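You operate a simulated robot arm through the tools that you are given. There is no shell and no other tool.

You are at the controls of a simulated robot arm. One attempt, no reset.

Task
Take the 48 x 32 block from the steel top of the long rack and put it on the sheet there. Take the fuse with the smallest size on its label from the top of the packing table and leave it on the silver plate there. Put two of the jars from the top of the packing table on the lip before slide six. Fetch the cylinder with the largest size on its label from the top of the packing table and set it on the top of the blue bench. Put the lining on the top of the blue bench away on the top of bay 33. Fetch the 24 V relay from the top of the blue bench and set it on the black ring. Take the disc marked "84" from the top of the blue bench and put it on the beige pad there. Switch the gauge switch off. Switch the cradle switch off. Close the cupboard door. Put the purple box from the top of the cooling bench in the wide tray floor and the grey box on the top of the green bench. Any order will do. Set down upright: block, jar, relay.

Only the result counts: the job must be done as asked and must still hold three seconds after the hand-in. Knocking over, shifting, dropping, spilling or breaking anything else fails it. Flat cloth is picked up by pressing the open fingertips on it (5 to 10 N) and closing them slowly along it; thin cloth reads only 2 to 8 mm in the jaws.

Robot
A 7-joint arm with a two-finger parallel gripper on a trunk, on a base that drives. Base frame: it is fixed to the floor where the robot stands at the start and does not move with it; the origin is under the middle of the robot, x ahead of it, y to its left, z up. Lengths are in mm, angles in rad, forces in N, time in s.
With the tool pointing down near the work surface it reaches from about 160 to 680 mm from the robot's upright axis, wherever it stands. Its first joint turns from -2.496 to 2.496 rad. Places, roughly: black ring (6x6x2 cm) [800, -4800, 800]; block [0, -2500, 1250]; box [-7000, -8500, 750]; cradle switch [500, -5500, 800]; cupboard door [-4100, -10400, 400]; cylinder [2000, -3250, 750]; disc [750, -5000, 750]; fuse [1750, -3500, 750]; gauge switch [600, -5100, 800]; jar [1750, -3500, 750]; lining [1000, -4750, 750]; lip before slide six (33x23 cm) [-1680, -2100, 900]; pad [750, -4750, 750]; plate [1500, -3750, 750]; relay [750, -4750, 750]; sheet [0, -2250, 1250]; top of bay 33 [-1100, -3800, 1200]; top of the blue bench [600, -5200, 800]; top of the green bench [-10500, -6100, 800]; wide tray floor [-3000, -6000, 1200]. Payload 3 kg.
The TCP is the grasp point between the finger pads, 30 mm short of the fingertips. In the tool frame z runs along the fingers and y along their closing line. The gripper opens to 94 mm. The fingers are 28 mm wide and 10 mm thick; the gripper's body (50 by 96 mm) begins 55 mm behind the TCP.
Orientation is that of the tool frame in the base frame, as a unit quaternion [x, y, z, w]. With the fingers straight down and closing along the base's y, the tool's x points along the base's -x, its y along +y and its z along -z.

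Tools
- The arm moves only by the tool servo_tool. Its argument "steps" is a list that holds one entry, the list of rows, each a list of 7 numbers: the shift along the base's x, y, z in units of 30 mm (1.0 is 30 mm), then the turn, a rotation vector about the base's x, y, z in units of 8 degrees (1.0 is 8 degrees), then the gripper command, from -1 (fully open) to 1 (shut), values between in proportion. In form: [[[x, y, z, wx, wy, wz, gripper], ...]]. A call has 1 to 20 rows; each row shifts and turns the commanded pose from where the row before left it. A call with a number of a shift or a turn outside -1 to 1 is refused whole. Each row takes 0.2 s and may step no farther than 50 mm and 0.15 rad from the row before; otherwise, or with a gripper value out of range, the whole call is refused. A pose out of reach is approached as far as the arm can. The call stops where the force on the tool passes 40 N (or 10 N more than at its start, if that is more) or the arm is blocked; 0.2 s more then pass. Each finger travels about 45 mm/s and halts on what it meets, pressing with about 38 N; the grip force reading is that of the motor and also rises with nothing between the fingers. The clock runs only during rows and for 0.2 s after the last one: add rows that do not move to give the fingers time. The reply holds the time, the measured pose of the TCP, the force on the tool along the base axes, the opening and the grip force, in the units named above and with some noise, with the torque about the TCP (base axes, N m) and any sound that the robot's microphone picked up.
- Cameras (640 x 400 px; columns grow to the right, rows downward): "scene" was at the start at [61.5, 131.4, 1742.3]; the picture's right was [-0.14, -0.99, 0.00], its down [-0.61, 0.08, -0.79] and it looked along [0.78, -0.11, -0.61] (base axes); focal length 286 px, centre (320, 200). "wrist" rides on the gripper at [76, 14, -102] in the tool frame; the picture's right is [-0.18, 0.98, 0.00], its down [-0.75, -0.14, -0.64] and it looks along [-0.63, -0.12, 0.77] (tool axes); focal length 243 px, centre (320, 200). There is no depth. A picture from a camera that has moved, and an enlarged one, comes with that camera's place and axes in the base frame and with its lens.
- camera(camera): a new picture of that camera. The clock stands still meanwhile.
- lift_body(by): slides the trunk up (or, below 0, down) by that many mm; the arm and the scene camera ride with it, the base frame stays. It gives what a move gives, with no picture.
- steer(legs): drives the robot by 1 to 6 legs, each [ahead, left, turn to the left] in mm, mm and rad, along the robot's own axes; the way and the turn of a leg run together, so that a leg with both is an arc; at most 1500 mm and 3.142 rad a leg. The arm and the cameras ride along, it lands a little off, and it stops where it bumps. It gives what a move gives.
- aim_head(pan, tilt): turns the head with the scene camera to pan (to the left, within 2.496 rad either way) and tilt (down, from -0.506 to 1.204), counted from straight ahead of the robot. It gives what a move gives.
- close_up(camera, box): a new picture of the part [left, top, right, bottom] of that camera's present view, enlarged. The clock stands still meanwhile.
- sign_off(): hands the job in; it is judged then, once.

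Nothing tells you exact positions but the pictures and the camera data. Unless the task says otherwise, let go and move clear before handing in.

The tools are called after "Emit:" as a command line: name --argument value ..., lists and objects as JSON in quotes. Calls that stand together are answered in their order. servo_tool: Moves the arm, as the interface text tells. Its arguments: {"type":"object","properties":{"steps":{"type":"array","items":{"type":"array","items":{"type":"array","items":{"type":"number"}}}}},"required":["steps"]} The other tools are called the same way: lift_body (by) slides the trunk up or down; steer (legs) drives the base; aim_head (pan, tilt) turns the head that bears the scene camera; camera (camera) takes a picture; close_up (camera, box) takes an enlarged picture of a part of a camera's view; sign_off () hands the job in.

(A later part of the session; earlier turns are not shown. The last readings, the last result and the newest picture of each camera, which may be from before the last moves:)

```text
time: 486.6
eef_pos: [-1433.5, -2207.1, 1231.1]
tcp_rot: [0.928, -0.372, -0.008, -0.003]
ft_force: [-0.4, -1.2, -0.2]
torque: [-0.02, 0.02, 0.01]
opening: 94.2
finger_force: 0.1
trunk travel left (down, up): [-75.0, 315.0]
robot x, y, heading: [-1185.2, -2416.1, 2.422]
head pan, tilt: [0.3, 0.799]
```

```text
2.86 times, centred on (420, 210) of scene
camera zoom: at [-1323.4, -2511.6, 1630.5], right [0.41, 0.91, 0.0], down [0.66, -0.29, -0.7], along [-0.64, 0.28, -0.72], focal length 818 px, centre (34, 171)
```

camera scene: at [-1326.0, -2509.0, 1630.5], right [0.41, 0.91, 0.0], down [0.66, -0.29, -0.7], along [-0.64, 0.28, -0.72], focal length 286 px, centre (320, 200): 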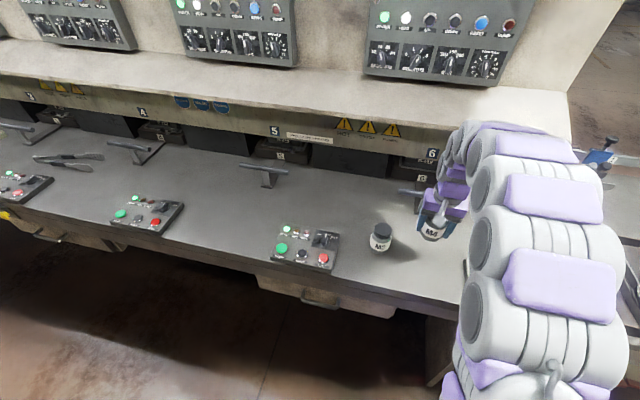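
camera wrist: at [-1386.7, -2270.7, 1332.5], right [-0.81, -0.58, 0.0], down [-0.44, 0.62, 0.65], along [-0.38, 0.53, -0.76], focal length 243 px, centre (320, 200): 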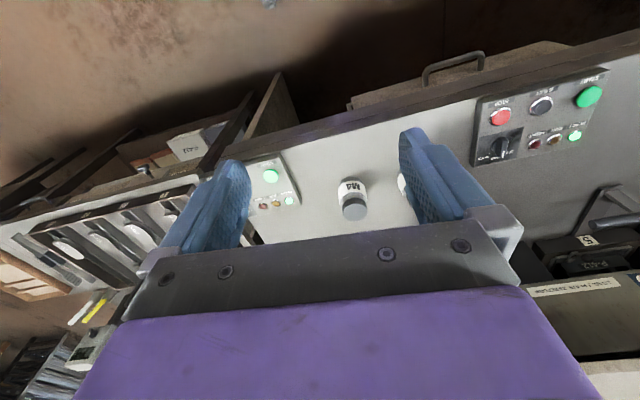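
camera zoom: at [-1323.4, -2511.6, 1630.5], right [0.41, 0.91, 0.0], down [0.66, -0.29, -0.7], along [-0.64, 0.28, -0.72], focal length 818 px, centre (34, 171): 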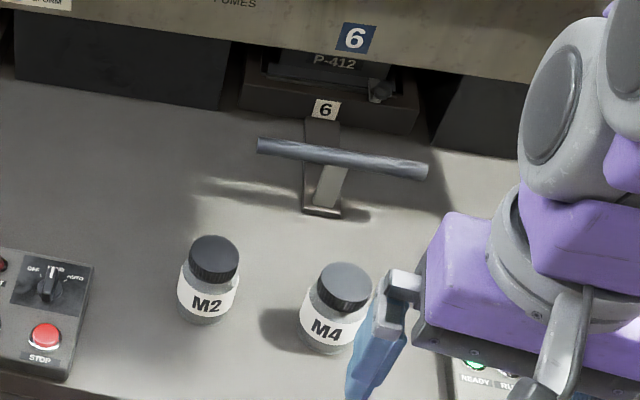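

Both jars stand upright before slide six. Next come the far tasks (boxes, cupboard). I'll look down the aisle toward them.

Emit:
aim_head --pan 1.5 --tilt 0.3

Emit:
camera --camera "scene"

Emit:
close_up --camera "scene" --box '[160, 80, 480, 280]'

```text
time: 488.0
eef_pos: [-1433.6, -2206.2, 1229.7]
tcp_rot: [0.928, -0.373, -0.006, -0.003]
ft_force: [-0.4, 0.0, 0.1]
torque: [0.0, 0.01, 0.01]
opening: 94.2
finger_force: 0.1
trunk travel left (down, up): [-75.0, 315.0]
robot x, y, heading: [-1179.9, -2422.3, 2.425]
head pan, tilt: [1.499, 0.3]
```

```text
taken
camera scene: at [-1317.2, -2609.2, 1674.9], right [-0.7, 0.71, 0.0], down [0.21, 0.21, -0.95], along [-0.68, -0.67, -0.3], focal length 286 px, centre (320, 200)
```

scene: 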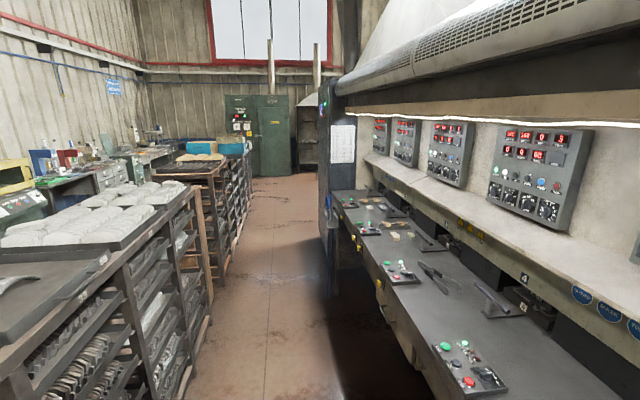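

```text
2.00 times, centred on (320, 180) of scene
camera zoom: at [-1317.2, -2609.2, 1674.9], right [-0.7, 0.71, 0.0], down [0.21, 0.21, -0.95], along [-0.68, -0.67, -0.3], focal length 573 px, centre (320, 240)
```

zoom: 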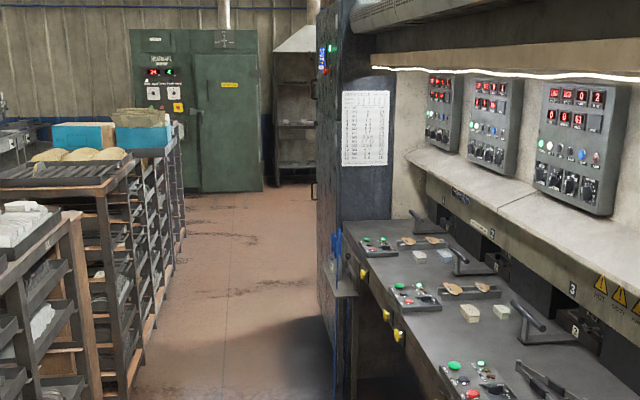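

The aisle narrows to about 0.8 m at the dark cabinet. I'll back to the aisle's middle, turn to face along it, and advance with looks on the way.

Emit:
steer --legs '[[-180, 0, 0], [0, 0, 1.57]]'

Emit:
aim_head --pan 0.1 --tilt 0.4

Emit:
camera --camera "scene"

```text
time: 493.3
eef_pos: [-1262.4, -2789.6, 1230.4]
tcp_rot: [0.923, 0.385, -0.006, 0.002]
ft_force: [0.2, 0.7, -0.2]
torque: [-0.03, 0.0, 0.02]
opening: 94.0
finger_force: 0.2
trunk travel left (down, up): [-75.0, 315.0]
robot x, y, heading: [-1041.5, -2536.9, -2.311]
head pan, tilt: [1.499, 0.3]
```

```text
time: 494.8
eef_pos: [-1262.8, -2789.3, 1231.2]
tcp_rot: [0.923, 0.385, -0.006, 0.002]
ft_force: [-0.9, -1.1, 0.2]
torque: [0.01, -0.01, 0.04]
opening: 94.2
finger_force: 0.0
trunk travel left (down, up): [-75.0, 315.0]
robot x, y, heading: [-1046.8, -2539.2, -2.307]
head pan, tilt: [0.099, 0.4]
```

```text
taken
camera scene: at [-974.2, -2687.0, 1665.6], right [-0.8, 0.6, 0.0], down [0.23, 0.31, -0.92], along [-0.55, -0.74, -0.39], focal length 286 px, centre (320, 200)
```

scene: 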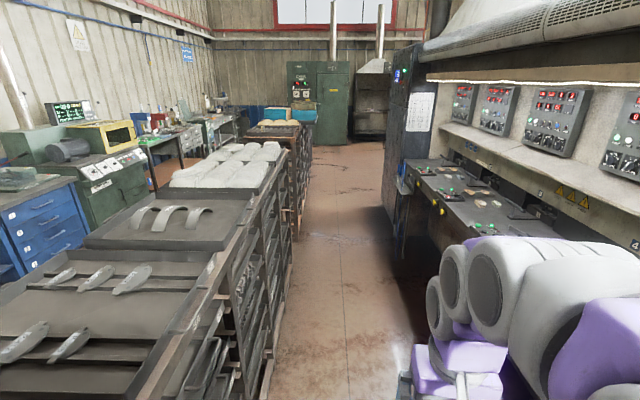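

The aisle is clear. I'll drive ahead along it.

Emit:
steer --legs '[[1500, 0, 0.021], [1000, 0, 0]]'

Emit:
camera --camera "scene"

```text
time: 506.8
eef_pos: [-2919.4, -4608.9, 1230.4]
tcp_rot: [0.927, 0.376, -0.006, 0.002]
ft_force: [0.4, 0.8, -1.0]
torque: [0.0, 0.0, -0.04]
opening: 94.2
finger_force: 0.1
trunk travel left (down, up): [-75.0, 315.0]
robot x, y, heading: [-2695.4, -4362.0, -2.329]
head pan, tilt: [0.099, 0.4]
```

```text
taken
camera scene: at [-2628.1, -4511.4, 1665.6], right [-0.79, 0.61, 0.0], down [0.24, 0.31, -0.92], along [-0.56, -0.73, -0.39], focal length 286 px, centre (320, 200)
```

scene: 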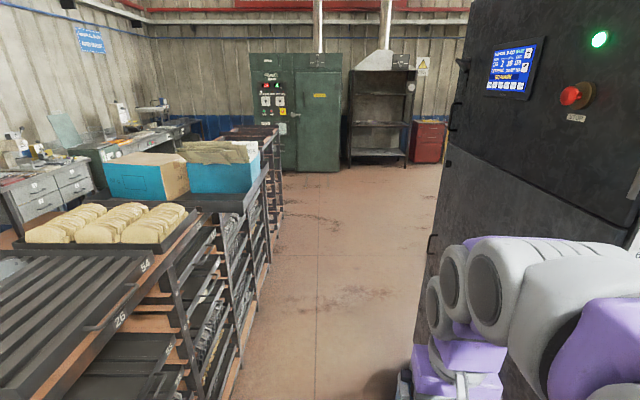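

The second rack is on my left and the cabinet on my right. I'll continue past them to the open area at the end.

Emit:
steer --legs '[[0, 0, 0.04], [1500, 60, 0], [1300, 0, 0]]'

Emit:
aim_head --pan -0.7 --tilt 0.3

Emit:
camera --camera "scene"

Emit:
aim_head --pan 0.3 --tilt 0.3

Emit:
camera --camera "scene"

Emit:
aim_head --pan 1.57 --tilt 0.4

Emit:
camera --camera "scene"

```text
refused: leg 2 is longer than a leg can be; nothing moved
```

```text
time: 507.9
eef_pos: [-2917.5, -4609.1, 1231.5]
tcp_rot: [0.926, 0.377, -0.006, 0.003]
ft_force: [0.0, -0.1, 0.0]
torque: [0.03, -0.02, 0.01]
opening: 94.0
finger_force: 0.0
trunk travel left (down, up): [-75.0, 315.0]
robot x, y, heading: [-2695.6, -4363.8, -2.327]
head pan, tilt: [-0.7, 0.3]
```

```text
taken
camera scene: at [-2663.9, -4448.5, 1674.9], right [-0.11, 0.99, 0.0], down [0.29, 0.03, -0.96], along [-0.95, -0.11, -0.3], focal length 286 px, centre (320, 200)
```

scene: 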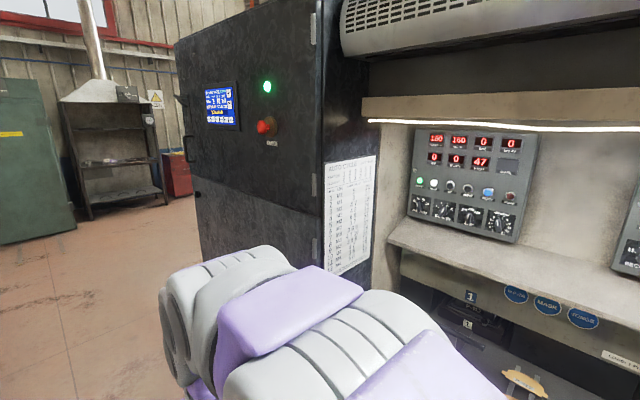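

```text
time: 509.2
eef_pos: [-2918.8, -4607.9, 1231.5]
tcp_rot: [0.926, 0.377, -0.006, 0.003]
ft_force: [0.5, -0.5, 0.4]
torque: [0.0, 0.03, -0.02]
opening: 94.3
finger_force: 0.1
trunk travel left (down, up): [-75.0, 315.0]
robot x, y, heading: [-2696.7, -4365.6, -2.325]
head pan, tilt: [0.3, 0.3]
```

```text
taken
camera scene: at [-2612.3, -4521.7, 1674.9], right [-0.9, 0.44, 0.0], down [0.13, 0.27, -0.95], along [-0.42, -0.86, -0.3], focal length 286 px, centre (320, 200)
```

scene: 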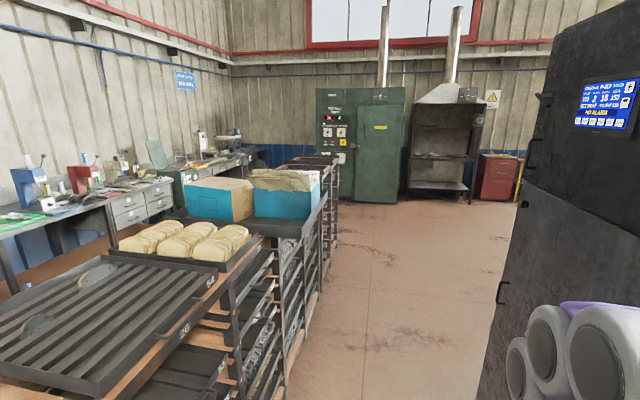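

```text
time: 510.7
eef_pos: [-2919.3, -4608.1, 1231.3]
tcp_rot: [0.927, 0.376, -0.007, 0.003]
ft_force: [0.7, 0.2, -0.2]
torque: [0.01, -0.02, -0.01]
opening: 93.9
finger_force: 0.1
trunk travel left (down, up): [-75.0, 315.0]
robot x, y, heading: [-2691.2, -4362.0, -2.325]
head pan, tilt: [1.571, 0.4]
```

```text
taken
camera scene: at [-2503.7, -4501.6, 1665.6], right [-0.69, -0.73, 0.0], down [-0.28, 0.27, -0.92], along [0.67, -0.63, -0.39], focal length 286 px, centre (320, 200)
```

scene: 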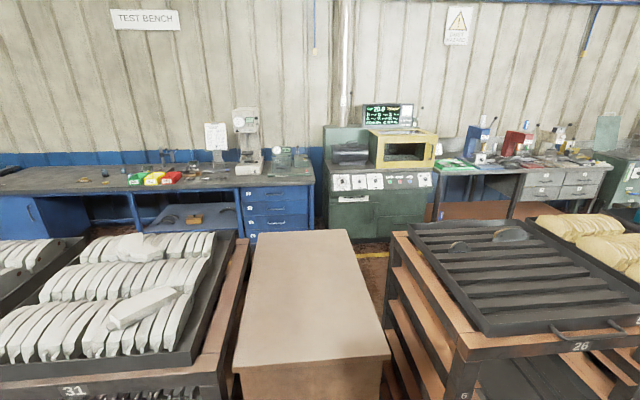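

Emit:
steer --legs '[[0, 0, 0.04], [1400, 50, 0], [1400, 0, 0]]'

Emit:
aim_head --pan -0.5 --tilt 0.3

Emit:
camera --camera "scene"

Emit:
aim_head --pan 0.5 --tilt 0.3

Emit:
camera --camera "scene"

Emit:
aim_head --pan 1.57 --tilt 0.4

Emit:
camera --camera "scene"

```text
time: 524.2
eef_pos: [-4658.9, -6697.8, 1230.9]
tcp_rot: [0.921, 0.389, -0.007, 0.003]
ft_force: [-0.3, 0.7, 0.1]
torque: [-0.02, 0.02, 0.0]
opening: 94.2
finger_force: 0.1
trunk travel left (down, up): [-75.0, 315.0]
robot x, y, heading: [-4444.8, -6446.8, -2.301]
head pan, tilt: [1.571, 0.4]
```

```text
time: 526.2
eef_pos: [-4658.5, -6697.2, 1230.5]
tcp_rot: [0.921, 0.39, -0.006, 0.003]
ft_force: [0.1, -1.0, -1.0]
torque: [0.0, 0.01, 0.0]
opening: 94.0
finger_force: 0.1
trunk travel left (down, up): [-75.0, 315.0]
robot x, y, heading: [-4442.9, -6444.4, -2.297]
head pan, tilt: [-0.499, 0.3]
```

```text
taken
camera scene: at [-4404.7, -6548.1, 1674.9], right [-0.34, 0.94, 0.0], down [0.28, 0.1, -0.96], along [-0.9, -0.32, -0.3], focal length 286 px, centre (320, 200)
```

scene: 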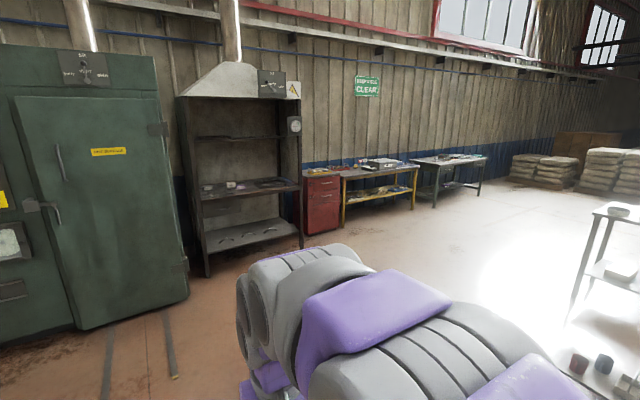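

```text
time: 527.5
eef_pos: [-4658.9, -6697.5, 1229.9]
tcp_rot: [0.921, 0.39, -0.006, 0.003]
ft_force: [-0.2, -0.2, -0.6]
torque: [-0.02, 0.01, 0.03]
opening: 94.0
finger_force: 0.1
trunk travel left (down, up): [-75.0, 315.0]
robot x, y, heading: [-4444.0, -6447.8, -2.3]
head pan, tilt: [0.499, 0.3]
```

```text
taken
camera scene: at [-4337.9, -6607.4, 1674.9], right [-0.97, 0.23, 0.0], down [0.07, 0.29, -0.95], along [-0.22, -0.93, -0.3], focal length 286 px, centre (320, 200)
```

scene: 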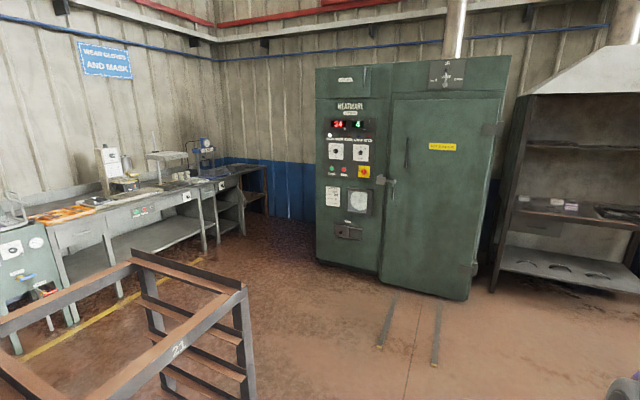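

```text
time: 528.8
eef_pos: [-4657.9, -6698.1, 1230.6]
tcp_rot: [0.921, 0.39, -0.006, 0.003]
ft_force: [0.3, -0.2, -0.8]
torque: [0.0, -0.01, 0.0]
opening: 93.8
finger_force: 0.1
trunk travel left (down, up): [-75.0, 315.0]
robot x, y, heading: [-4439.5, -6446.5, -2.292]
head pan, tilt: [1.571, 0.4]
```

```text
taken
camera scene: at [-4247.5, -6578.0, 1665.6], right [-0.66, -0.75, 0.0], down [-0.29, 0.26, -0.92], along [0.69, -0.61, -0.39], focal length 286 px, centre (320, 200)
```

scene: 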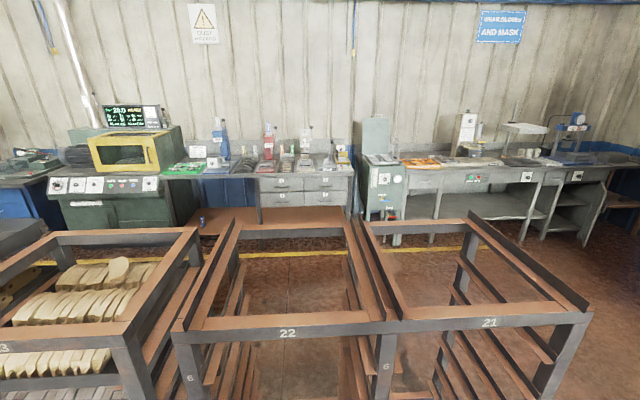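

I've reached the open area. I'll zoom in on the hooded shelf (cooling bench?), the tables beyond, and the cupboard.

Emit:
close_up --camera "scene" --box '[480, 130, 640, 270]'

Emit:
aim_head --pan -0.5 --tilt 0.3

Emit:
close_up --camera "scene" --box '[180, 150, 320, 260]'

Emit:
close_up --camera "scene" --box '[290, 130, 510, 250]'

```text
2.86 times, centred on (560, 200) of scene
camera zoom: at [-4247.5, -6578.0, 1665.6], right [-0.66, -0.75, 0.0], down [-0.29, 0.26, -0.92], along [0.69, -0.61, -0.39], focal length 818 px, centre (-366, 200)
```

zoom: 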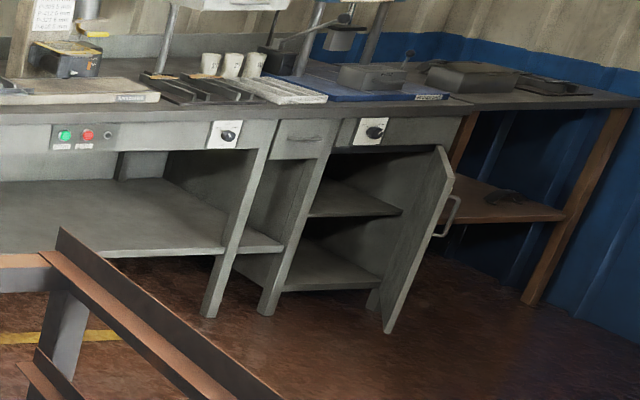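

```text
time: 530.8
eef_pos: [-4659.0, -6697.9, 1231.7]
tcp_rot: [0.921, 0.39, -0.006, 0.003]
ft_force: [-0.2, -0.8, 0.6]
torque: [-0.03, -0.03, 0.01]
opening: 94.0
finger_force: 0.1
trunk travel left (down, up): [-75.0, 315.0]
robot x, y, heading: [-4441.7, -6445.9, -2.294]
head pan, tilt: [-0.499, 0.3]
```

```text
3.64 times, centred on (250, 205) of scene
camera zoom: at [-4404.7, -6548.1, 1674.9], right [-0.34, 0.94, 0.0], down [0.28, 0.1, -0.96], along [-0.9, -0.32, -0.3], focal length 1042 px, centre (574, 182)
```

zoom: 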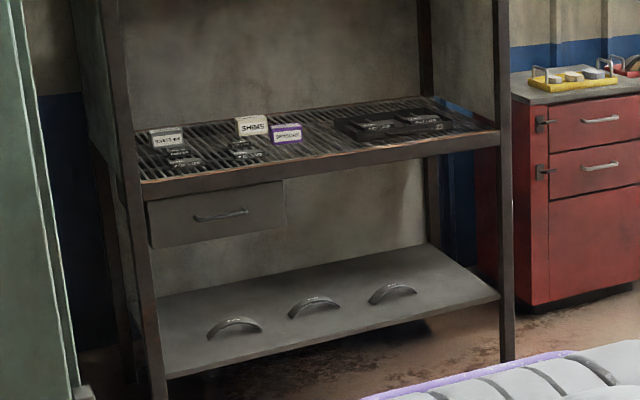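

```text
2.91 times, centred on (400, 190) of scene
camera zoom: at [-4404.7, -6548.1, 1674.9], right [-0.34, 0.94, 0.0], down [0.28, 0.1, -0.96], along [-0.9, -0.32, -0.3], focal length 833 px, centre (87, 229)
```

zoom: 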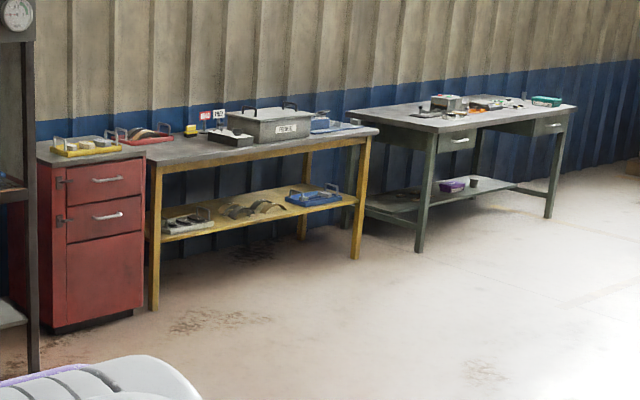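

The cooling bench is the hooded slatted shelf with three small boxes (grey, cream, purple). The green bench is the far table, and the cupboard door stands open under the end of the left bench. I'll drive toward the cooling bench.

Emit:
steer --legs '[[1350, -330, 0], [850, -226, 0]]'

Emit:
aim_head --pan 0.0 --tilt 0.6

Emit:
camera --camera "scene"

Emit:
camera --camera "wrist"

```text
time: 542.1
eef_pos: [-6532.4, -8014.9, 1230.5]
tcp_rot: [0.919, 0.394, -0.007, 0.002]
ft_force: [-0.6, -0.1, 0.1]
torque: [0.03, -0.01, 0.02]
opening: 94.0
finger_force: 0.0
trunk travel left (down, up): [-75.0, 315.0]
robot x, y, heading: [-6320.2, -7758.7, -2.284]
head pan, tilt: [-0.499, 0.3]
```

```text
time: 543.0
eef_pos: [-6532.5, -8015.6, 1230.6]
tcp_rot: [0.919, 0.395, -0.006, 0.002]
ft_force: [0.6, 0.8, -0.2]
torque: [0.04, 0.04, 0.02]
opening: 94.1
finger_force: 0.0
trunk travel left (down, up): [-75.0, 315.0]
robot x, y, heading: [-6315.8, -7760.5, -2.287]
head pan, tilt: [0.0, 0.6]
```

```text
taken
camera scene: at [-6250.1, -7896.0, 1647.4], right [-0.75, 0.66, 0.0], down [0.37, 0.43, -0.82], along [-0.54, -0.62, -0.57], focal length 286 px, centre (320, 200)
```

scene: 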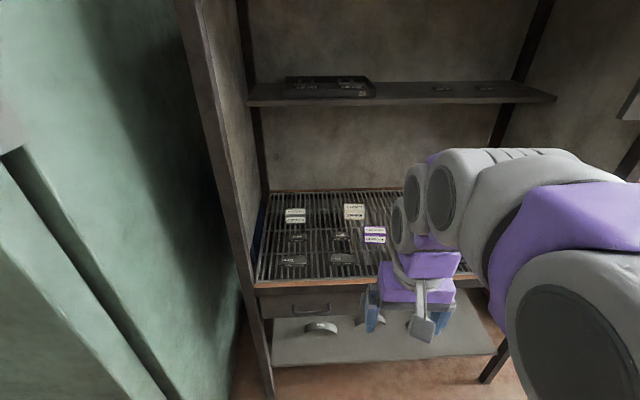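

```text
taken
camera wrist: at [-6468.1, -7967.6, 1332.3], right [0.59, -0.81, 0.0], down [-0.61, -0.44, 0.65], along [-0.53, -0.38, -0.76], focal length 243 px, centre (320, 200)
```

wrist: 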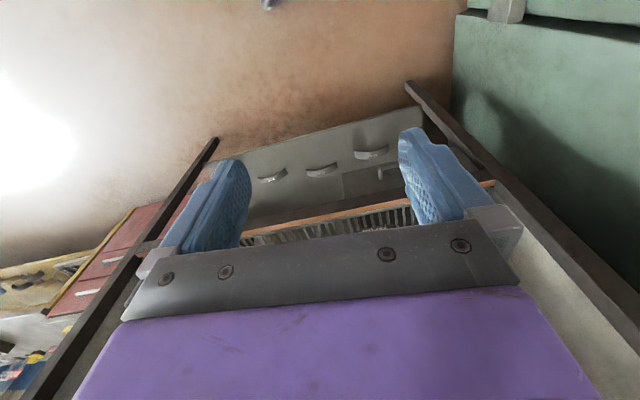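

I'll zoom in on the boxes.

Emit:
close_up --camera "scene" --box '[250, 180, 410, 300]'

Emit:
close_up --camera "scene" --box '[270, 195, 400, 270]'

```text
3.33 times, centred on (330, 240) of scene
camera zoom: at [-6250.1, -7896.0, 1647.4], right [-0.75, 0.66, 0.0], down [0.37, 0.43, -0.82], along [-0.54, -0.62, -0.57], focal length 955 px, centre (287, 67)
```

zoom: 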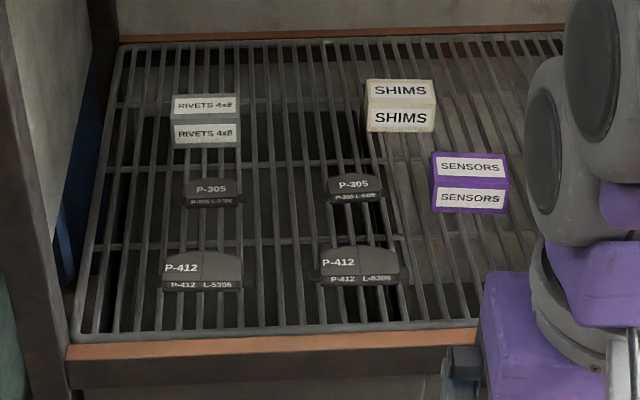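

```text
4.92 times, centred on (335, 232) of scene
camera zoom: at [-6250.1, -7896.0, 1647.4], right [-0.75, 0.66, 0.0], down [0.37, 0.43, -0.82], along [-0.54, -0.62, -0.57], focal length 1410 px, centre (246, 40)
```

zoom: 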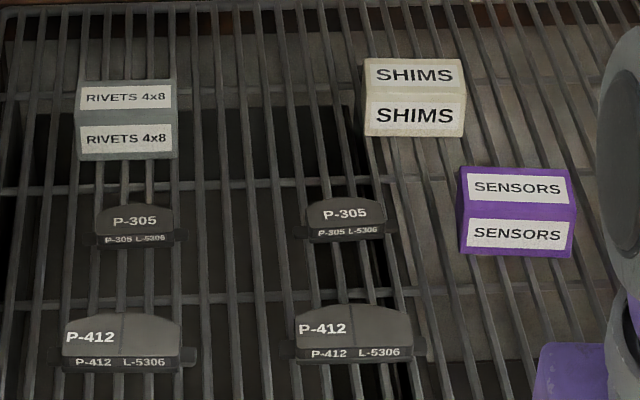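

The grey box is RIVETS and the purple one SENSORS, at about (-6991, -8416) with its top at z≈900. I'll lower the trunk a bit and drive up to the bench.

Emit:
lift_body --by -60

Emit:
steer --legs '[[320, -60, 0]]'

Emit:
aim_head --pan 0.2 --tilt 0.8

Emit:
camera --camera "scene"

Emit:
camera --camera "wrist"

```text
time: 544.0
eef_pos: [-6531.4, -8013.5, 1171.0]
tcp_rot: [0.919, 0.394, -0.006, 0.003]
ft_force: [-0.2, -0.3, 0.6]
torque: [-0.01, -0.02, -0.01]
opening: 94.1
finger_force: 0.0
trunk travel left (down, up): [-15.0, 375.0]
robot x, y, heading: [-6321.4, -7758.7, -2.284]
head pan, tilt: [0.0, 0.6]
```

```text
time: 546.2
eef_pos: [-6795.2, -8216.2, 1170.9]
tcp_rot: [0.921, 0.388, -0.006, 0.002]
ft_force: [0.3, -0.2, 0.6]
torque: [0.0, 0.01, 0.03]
opening: 93.9
finger_force: 0.0
trunk travel left (down, up): [-15.0, 375.0]
robot x, y, heading: [-6580.9, -7962.4, -2.3]
head pan, tilt: [0.0, 0.6]
```

```text
time: 546.9
eef_pos: [-6796.9, -8215.5, 1171.5]
tcp_rot: [0.921, 0.389, -0.006, 0.002]
ft_force: [-0.1, -0.5, 0.0]
torque: [0.01, -0.02, -0.01]
opening: 94.0
finger_force: 0.1
trunk travel left (down, up): [-15.0, 375.0]
robot x, y, heading: [-6582.1, -7967.8, -2.297]
head pan, tilt: [0.201, 0.799]
```

```text
taken
camera scene: at [-6494.5, -8104.5, 1570.6], right [-0.86, 0.5, 0.0], down [0.36, 0.62, -0.7], along [-0.35, -0.6, -0.72], focal length 286 px, centre (320, 200)
```

scene: 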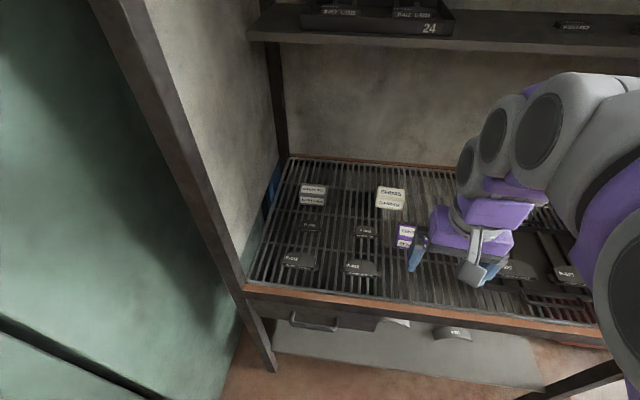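

```text
taken
camera wrist: at [-6731.5, -8169.7, 1272.3], right [0.58, -0.82, 0.0], down [-0.62, -0.44, 0.65], along [-0.53, -0.38, -0.76], focal length 243 px, centre (320, 200)
```

wrist: 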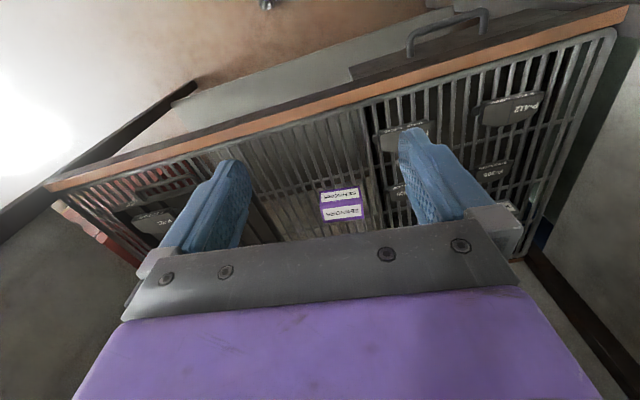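

Purple box is near (-6983, -8411). I'll move over it while turning the gripper 90° so that it closes front-to-back.

Emit:
servo_tool --steps '[[[-0.52, -0.545, -0.4, 0, 0, 0.94, -1], [-0.52, -0.545, -0.4, 0, 0, 0.94, -1], [-0.52, -0.545, -0.4, 0, 0, 0.94, -1], [-0.52, -0.545, -0.4, 0, 0, 0.94, -1], [-0.52, -0.545, -0.4, 0, 0, 0.94, -1], [-0.52, -0.545, -0.4, 0, 0, 0.94, -1], [-0.52, -0.545, -0.4, 0, 0, 0.94, -1], [-0.52, -0.545, -0.4, 0, 0, 0.94, -1], [-0.52, -0.545, -0.4, 0, 0, 0.94, -1], [-0.52, -0.545, -0.4, 0, 0, 0.94, -1], [-0.52, -0.545, -0.4, 0, 0, 0.94, -1], [-0.52, -0.545, -0.4, 0, 0, 0.94, -1], [0, 0, 0, 0, 0, 0, -1]]]'

Emit:
camera --camera "wrist"

Emit:
camera --camera "scene"

```text
time: 549.7
eef_pos: [-6986.2, -8412.6, 1025.0]
tcp_rot: [0.374, 0.928, -0.001, 0.007]
ft_force: [1.0, 0.7, 0.3]
torque: [0.01, -0.03, 0.02]
opening: 94.0
finger_force: 0.1
trunk travel left (down, up): [-15.0, 375.0]
robot x, y, heading: [-6582.2, -7966.3, -2.302]
head pan, tilt: [0.201, 0.799]
```

```text
taken
camera wrist: at [-7031.4, -8348.5, 1126.7], right [0.81, 0.58, 0.0], down [0.44, -0.62, 0.65], along [0.38, -0.53, -0.76], focal length 243 px, centre (320, 200)
```

wrist: 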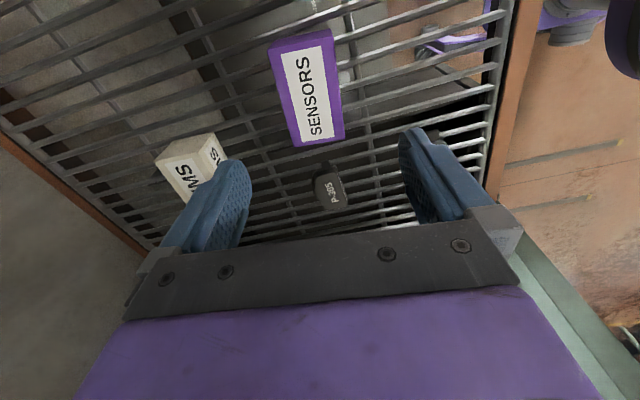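

```text
taken
camera scene: at [-6495.9, -8106.6, 1570.5], right [-0.86, 0.5, 0.0], down [0.36, 0.62, -0.7], along [-0.35, -0.6, -0.72], focal length 286 px, centre (320, 200)
```

scene: 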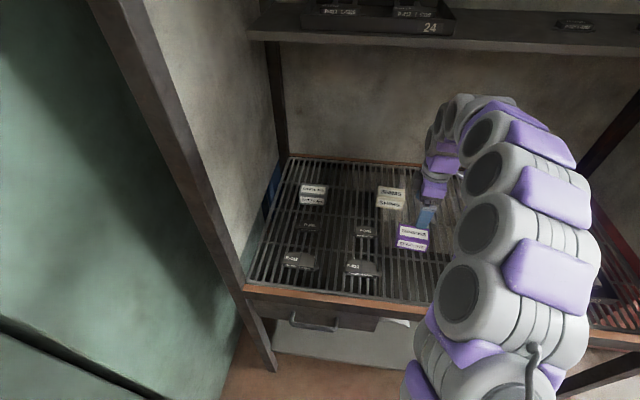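

I'll align to the box: shift (-18, +6), turn 3°, and descend partway.

Emit:
servo_tool --steps '[[[-0.6, 0.21, 0, 0, 0, -0.37, -1], [0, 0, -0.9, 0, 0, 0, -1], [0, 0, -0.9, 0, 0, 0, -1], [0, 0, -0.9, 0, 0, 0, -1], [0, 0, -0.3, 0, 0, 0, -1], [0, 0, 0, 0, 0, 0, -1]]]'

Emit:
camera --camera "wrist"

```text
time: 551.1
eef_pos: [-7002.8, -8405.5, 936.1]
tcp_rot: [0.398, 0.917, -0.002, 0.007]
ft_force: [-0.9, 0.7, -0.5]
torque: [0.01, -0.01, 0.02]
opening: 94.0
finger_force: 0.1
trunk travel left (down, up): [-15.0, 375.0]
robot x, y, heading: [-6581.8, -7964.0, -2.293]
head pan, tilt: [0.201, 0.799]
```

```text
taken
camera wrist: at [-7044.7, -8338.5, 1037.1], right [0.84, 0.54, 0.0], down [0.4, -0.64, 0.65], along [0.35, -0.55, -0.76], focal length 243 px, centre (320, 200)
```

wrist: 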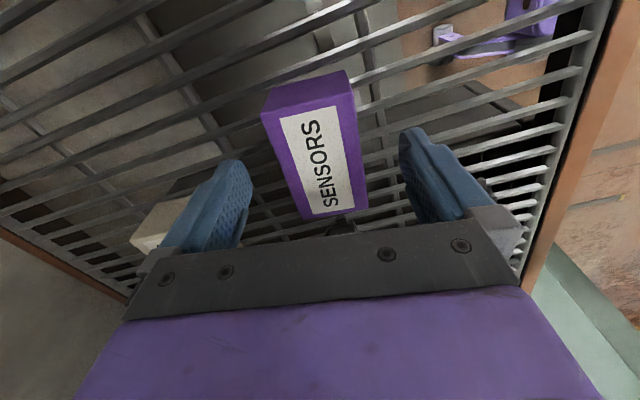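

Aligned. I'll lower to grip height and close.

Emit:
servo_tool --steps '[[[0, 0, -0.7, 0, 0, 0, -1], [0, 0, -0.7, 0, 0, 0, -1], [0, 0, 0, 0, 0, 0, -1], [0, 0, 0, 0, 0, 0, -0.4], [0, 0, 0, 0, 0, 0, 0], [0, 0, 0, 0, 0, 0, 0.4], [0, 0, 0, 0, 0, 0, 0.4], [0, 0, 0, 0, 0, 0, 0.4]]]'

Emit:
servo_tool --steps '[[[0, 0, 0.5, 0, 0, 0, 0.4], [0, 0, 1, 0, 0, 0, 0.4], [0, 0, 1, 0, 0, 0, 0.4], [0, 0, 0.5, 0, 0, 0, 0.4]]]'

Emit:
camera --camera "wrist"

```text
time: 552.9
eef_pos: [-7001.6, -8405.5, 895.1]
tcp_rot: [0.398, 0.917, -0.002, 0.007]
ft_force: [-0.9, -0.7, 0.8]
torque: [-0.02, 0.12, 0.07]
opening: 59.3
finger_force: 38.2
trunk travel left (down, up): [-15.0, 375.0]
robot x, y, heading: [-6578.9, -7965.3, -2.299]
head pan, tilt: [0.201, 0.799]
```

```text
time: 553.9
eef_pos: [-7002.3, -8404.8, 986.5]
tcp_rot: [0.398, 0.917, -0.003, 0.007]
ft_force: [-0.4, -0.1, -2.1]
torque: [0.03, 0.04, -0.01]
opening: 59.3
finger_force: 38.5
trunk travel left (down, up): [-15.0, 375.0]
robot x, y, heading: [-6580.7, -7961.9, -2.301]
head pan, tilt: [0.201, 0.799]
```

```text
taken
camera wrist: at [-7044.5, -8340.2, 1087.5], right [0.84, 0.54, 0.01], down [0.4, -0.64, 0.65], along [0.35, -0.55, -0.76], focal length 243 px, centre (320, 200)
```

wrist: 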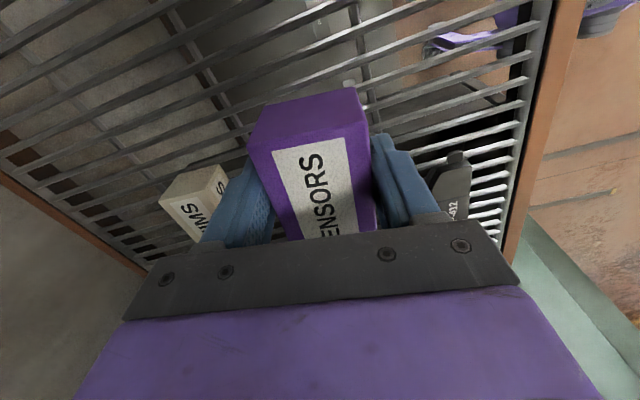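

The purple box is held (59 mm). I'll lift and retract it, back away from the bench, and raise the trunk.

Emit:
servo_tool --steps '[[[0, 0, 1, 0, 0, 0, 0.4], [0, 0, 1, 0, 0, 0, 0.4], [0, 0, 0.5, 0, 0, 0, 0.4], [0.72, 0.75, 0, 0, 0, 0, 0.4], [0.72, 0.75, 0, 0, 0, 0, 0.4], [0.72, 0.75, 0, 0, 0, 0, 0.4], [0.72, 0.75, 0, 0, 0, 0, 0.4], [0.72, 0.75, 0, 0, 0, 0, 0.4], [0.72, 0.75, 0.5, 0, 0, 0, 0.4], [0.72, 0.75, 0.8, 0, 0, 0, 0.4], [0.72, 0.75, 0.8, 0, 0, 0, 0.4]]]'

Emit:
steer --legs '[[-500, 0, 0]]'

Emit:
lift_body --by 260

Emit:
camera --camera "wrist"

Emit:
camera --camera "scene"

```text
time: 556.3
eef_pos: [-6827.9, -8222.3, 1123.7]
tcp_rot: [0.398, 0.917, -0.003, 0.007]
ft_force: [0.8, -0.6, -1.4]
torque: [0.01, -0.01, 0.02]
opening: 59.1
finger_force: 37.6
trunk travel left (down, up): [-15.0, 375.0]
robot x, y, heading: [-6579.0, -7961.6, -2.297]
head pan, tilt: [0.201, 0.799]
```

```text
time: 559.2
eef_pos: [-6498.5, -7856.5, 1122.4]
tcp_rot: [0.394, 0.919, -0.002, 0.007]
ft_force: [0.3, -0.2, -3.0]
torque: [0.03, 0.02, -0.01]
opening: 59.1
finger_force: 37.9
trunk travel left (down, up): [-15.0, 375.0]
robot x, y, heading: [-6249.9, -7596.0, -2.29]
head pan, tilt: [0.201, 0.799]
```

```text
time: 561.9
eef_pos: [-6500.9, -7856.1, 1384.1]
tcp_rot: [0.395, 0.919, -0.002, 0.007]
ft_force: [0.4, -0.2, -2.5]
torque: [-0.03, 0.03, 0.02]
opening: 59.2
finger_force: 38.0
trunk travel left (down, up): [-275.0, 115.0]
robot x, y, heading: [-6255.2, -7593.7, -2.292]
head pan, tilt: [0.201, 0.799]
```

```text
taken
camera wrist: at [-6542.3, -7790.9, 1484.7], right [0.84, 0.54, 0.0], down [0.41, -0.64, 0.65], along [0.36, -0.55, -0.76], focal length 243 px, centre (320, 200)
```

wrist: 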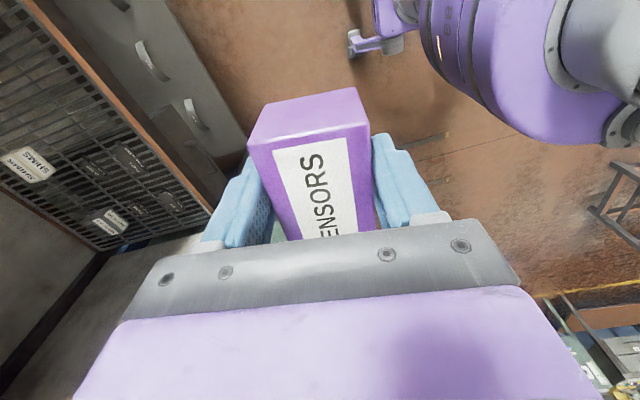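

```text
taken
camera scene: at [-6167.4, -7735.0, 1830.5], right [-0.87, 0.5, 0.0], down [0.36, 0.62, -0.7], along [-0.35, -0.6, -0.72], focal length 286 px, centre (320, 200)
```

scene: 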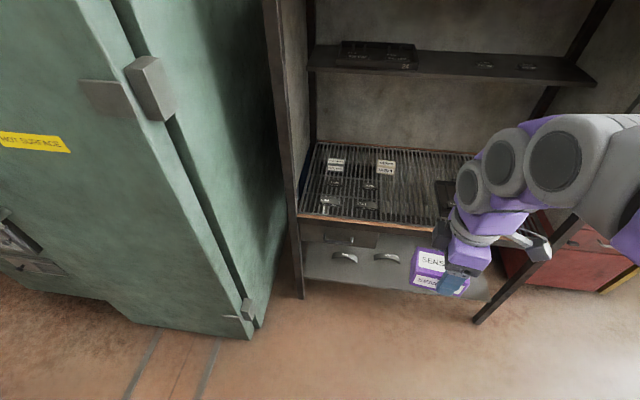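

I'll drive back along the aisle to the second rack, keeping clear of it, and turn to face it.

Emit:
steer --legs '[[-800, 600, 0], [-1400, 80, 0], [-1130, 0, 0], [0, 0, 1.575]]'

Emit:
aim_head --pan 0.3 --tilt 0.6

Emit:
camera --camera "scene"

Emit:
aim_head --pan -0.5 --tilt 0.6

Emit:
camera --camera "scene"

```text
time: 583.1
eef_pos: [-3296.1, -5669.1, 1383.3]
tcp_rot: [-0.368, 0.93, 0.003, 0.006]
ft_force: [0.5, -0.1, -2.1]
torque: [-0.01, 0.03, -0.02]
opening: 59.1
finger_force: 38.3
trunk travel left (down, up): [-275.0, 115.0]
robot x, y, heading: [-3556.1, -5419.6, -0.729]
head pan, tilt: [0.201, 0.799]
```

```text
time: 583.8
eef_pos: [-3297.2, -5668.8, 1382.8]
tcp_rot: [-0.368, 0.93, 0.003, 0.006]
ft_force: [0.2, -0.4, -1.5]
torque: [-0.04, 0.04, -0.02]
opening: 58.8
finger_force: 37.8
trunk travel left (down, up): [-275.0, 115.0]
robot x, y, heading: [-3555.7, -5422.0, -0.723]
head pan, tilt: [0.3, 0.6]
```

```text
taken
camera scene: at [-3402.9, -5332.9, 1847.3], right [-0.41, -0.91, 0.0], down [-0.52, 0.23, -0.82], along [0.75, -0.34, -0.57], focal length 286 px, centre (320, 200)
```

scene: 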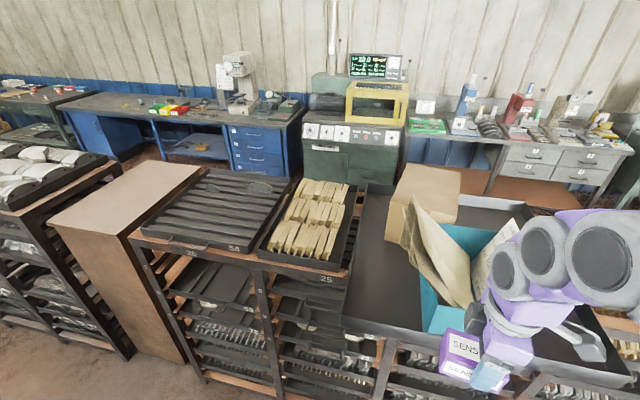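

```text
time: 584.9
eef_pos: [-3297.1, -5669.4, 1383.7]
tcp_rot: [-0.368, 0.93, 0.003, 0.006]
ft_force: [0.2, -0.1, -2.0]
torque: [-0.02, 0.0, 0.01]
opening: 58.9
finger_force: 38.7
trunk travel left (down, up): [-275.0, 115.0]
robot x, y, heading: [-3557.5, -5421.1, -0.724]
head pan, tilt: [-0.499, 0.6]
```

```text
taken
camera scene: at [-3453.4, -5379.6, 1847.4], right [-0.94, -0.34, 0.0], down [-0.19, 0.53, -0.82], along [0.28, -0.78, -0.57], focal length 286 px, centre (320, 200)
```

scene: 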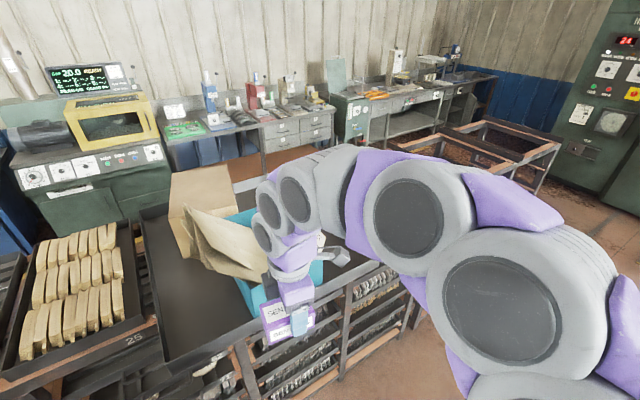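

The wide tray holds open cartons, but its left-front floor is free, around (-3012, -5690). I'll sidestep left so this spot is straight ahead.

Emit:
steer --legs '[[40, 160, 0]]'

Emit:
aim_head --pan 0.1 --tilt 0.9

Emit:
camera --camera "scene"

Emit:
camera --camera "wrist"

```text
time: 586.4
eef_pos: [-3168.6, -5585.7, 1382.3]
tcp_rot: [-0.368, 0.93, 0.005, 0.012]
ft_force: [0.1, -0.6, -3.1]
torque: [-0.05, 0.04, 0.0]
opening: 59.1
finger_force: 37.2
trunk travel left (down, up): [-275.0, 115.0]
robot x, y, heading: [-3417.5, -5324.1, -0.726]
head pan, tilt: [-0.499, 0.6]
```

```text
time: 587.4
eef_pos: [-3141.0, -5554.7, 1382.9]
tcp_rot: [-0.369, 0.93, -0.002, -0.001]
ft_force: [0.1, 0.8, -2.6]
torque: [0.02, 0.03, 0.02]
opening: 59.0
finger_force: 38.3
trunk travel left (down, up): [-275.0, 115.0]
robot x, y, heading: [-3413.5, -5325.2, -0.731]
head pan, tilt: [0.099, 0.901]
```

```text
taken
camera scene: at [-3281.2, -5243.0, 1822.7], right [-0.59, -0.81, 0.0], down [-0.63, 0.46, -0.62], along [0.5, -0.36, -0.78], focal length 286 px, centre (320, 200)
```

scene: 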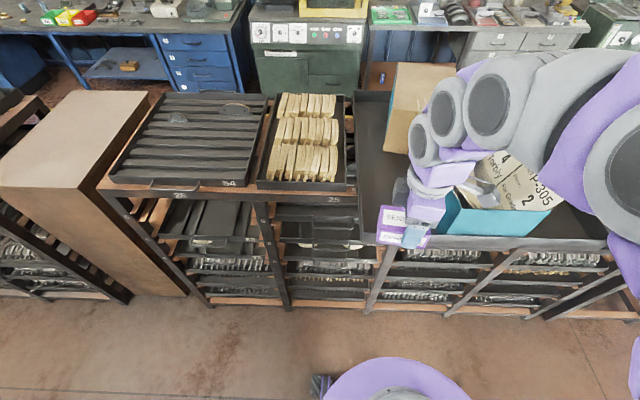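

```text
taken
camera wrist: at [-3206.6, -5596.2, 1485.7], right [-0.54, 0.84, 0.0], down [0.65, 0.41, 0.64], along [0.54, 0.34, -0.77], focal length 243 px, centre (320, 200)
```

wrist: 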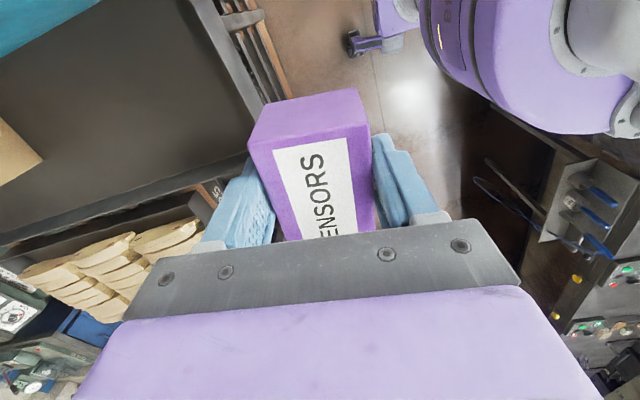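

The free floor is between the left rim and the teal carton. I'll move the box over there and check clearances.

Emit:
servo_tool --steps '[[[0.8, -0.65, 0, 0, 0, 0, 0.4], [0.8, -0.65, 0, 0, 0, 0, 0.4], [0.8, -0.65, 0, 0, 0, 0, 0.4], [0.8, -0.65, 0, 0, 0, 0, 0.4], [0.8, -0.65, 0, 0, 0, 0, 0.4], [0.8, -0.65, 0, 0, 0, 0, 0.4], [0.8, -0.65, 0, 0, 0, 0, 0.4], [0, 0, 0, 0, 0, 0, 0.4]]]'

Emit:
camera --camera "wrist"

Emit:
camera --camera "scene"

```text
time: 589.2
eef_pos: [-2974.4, -5685.9, 1381.6]
tcp_rot: [-0.369, 0.929, -0.002, -0.002]
ft_force: [0.3, 1.1, -2.3]
torque: [-0.06, 0.04, 0.02]
opening: 59.2
finger_force: 38.1
trunk travel left (down, up): [-275.0, 115.0]
robot x, y, heading: [-3417.8, -5322.9, -0.725]
head pan, tilt: [0.099, 0.901]
```

```text
taken
camera wrist: at [-3038.3, -5727.1, 1484.5], right [-0.54, 0.84, 0.0], down [0.65, 0.42, 0.64], along [0.54, 0.34, -0.77], focal length 243 px, centre (320, 200)
```

wrist: 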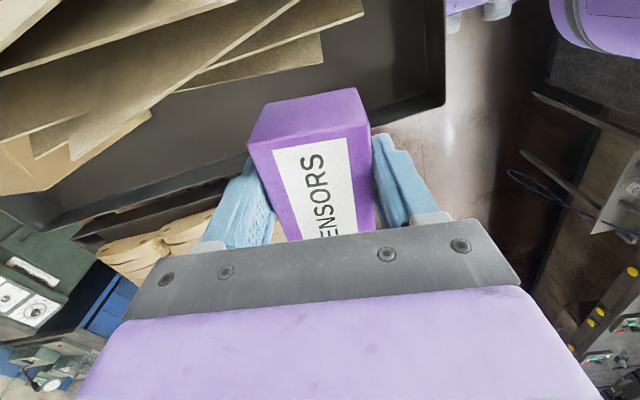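

```text
taken
camera scene: at [-3272.3, -5233.5, 1821.6], right [-0.59, -0.81, 0.01], down [-0.64, 0.46, -0.62], along [0.5, -0.37, -0.79], focal length 286 px, centre (320, 200)
```

scene: 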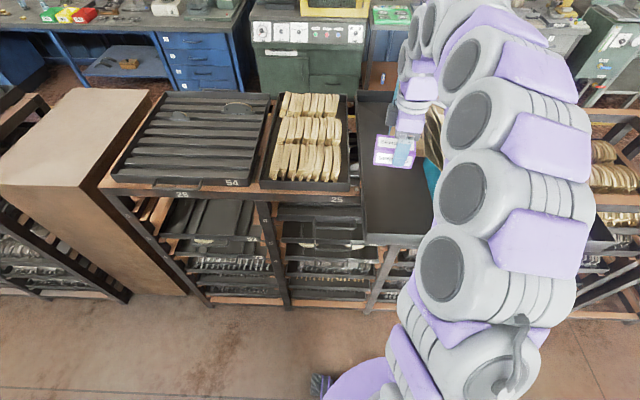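

The carton's flap tips are just right of the gripper, under the wrist camera. I'll shift toward the left-front corner of the tray by 85 mm before lowering.

Emit:
servo_tool --steps '[[[0.03, 0.95, 0, 0, 0, 0, 0.4], [0.03, 0.95, 0, 0, 0, 0, 0.4], [0.03, 0.93, 0, 0, 0, 0, 0.4], [0, 0, 0, 0, 0, 0, 0.4], [0, 0, 0, 0, 0, 0, 0.4]]]'

Emit:
camera --camera "wrist"

Emit:
close_up --camera "scene" --box '[330, 80, 450, 260]'

```text
time: 590.4
eef_pos: [-2986.9, -5622.0, 1382.9]
tcp_rot: [-0.368, 0.93, 0.002, 0.004]
ft_force: [1.0, 0.5, -2.7]
torque: [-0.01, 0.03, 0.02]
opening: 58.8
finger_force: 37.4
trunk travel left (down, up): [-275.0, 115.0]
robot x, y, heading: [-3421.0, -5325.9, -0.727]
head pan, tilt: [0.099, 0.901]
```

```text
taken
camera wrist: at [-3051.4, -5664.1, 1485.0], right [-0.54, 0.84, 0.0], down [0.64, 0.41, 0.65], along [0.55, 0.35, -0.76], focal length 243 px, centre (320, 200)
```

wrist: 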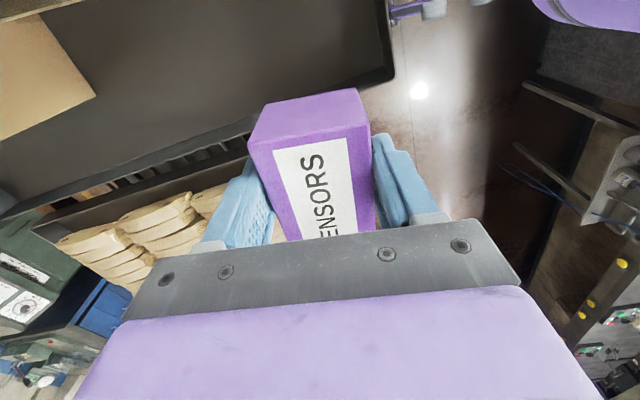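

```text
2.22 times, centred on (390, 170) of scene
camera zoom: at [-3279.0, -5242.5, 1822.1], right [-0.59, -0.81, 0.0], down [-0.64, 0.46, -0.62], along [0.5, -0.37, -0.79], focal length 637 px, centre (164, 267)
```

zoom: 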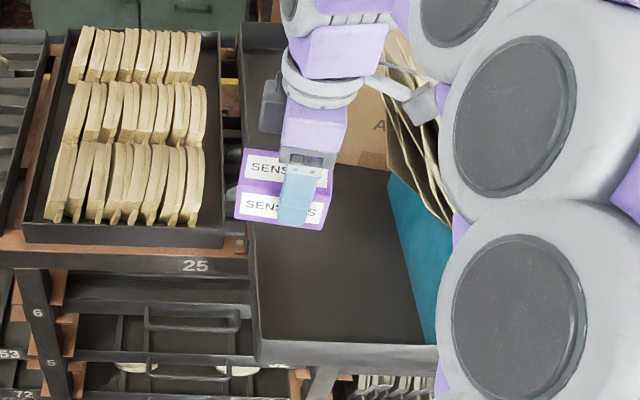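

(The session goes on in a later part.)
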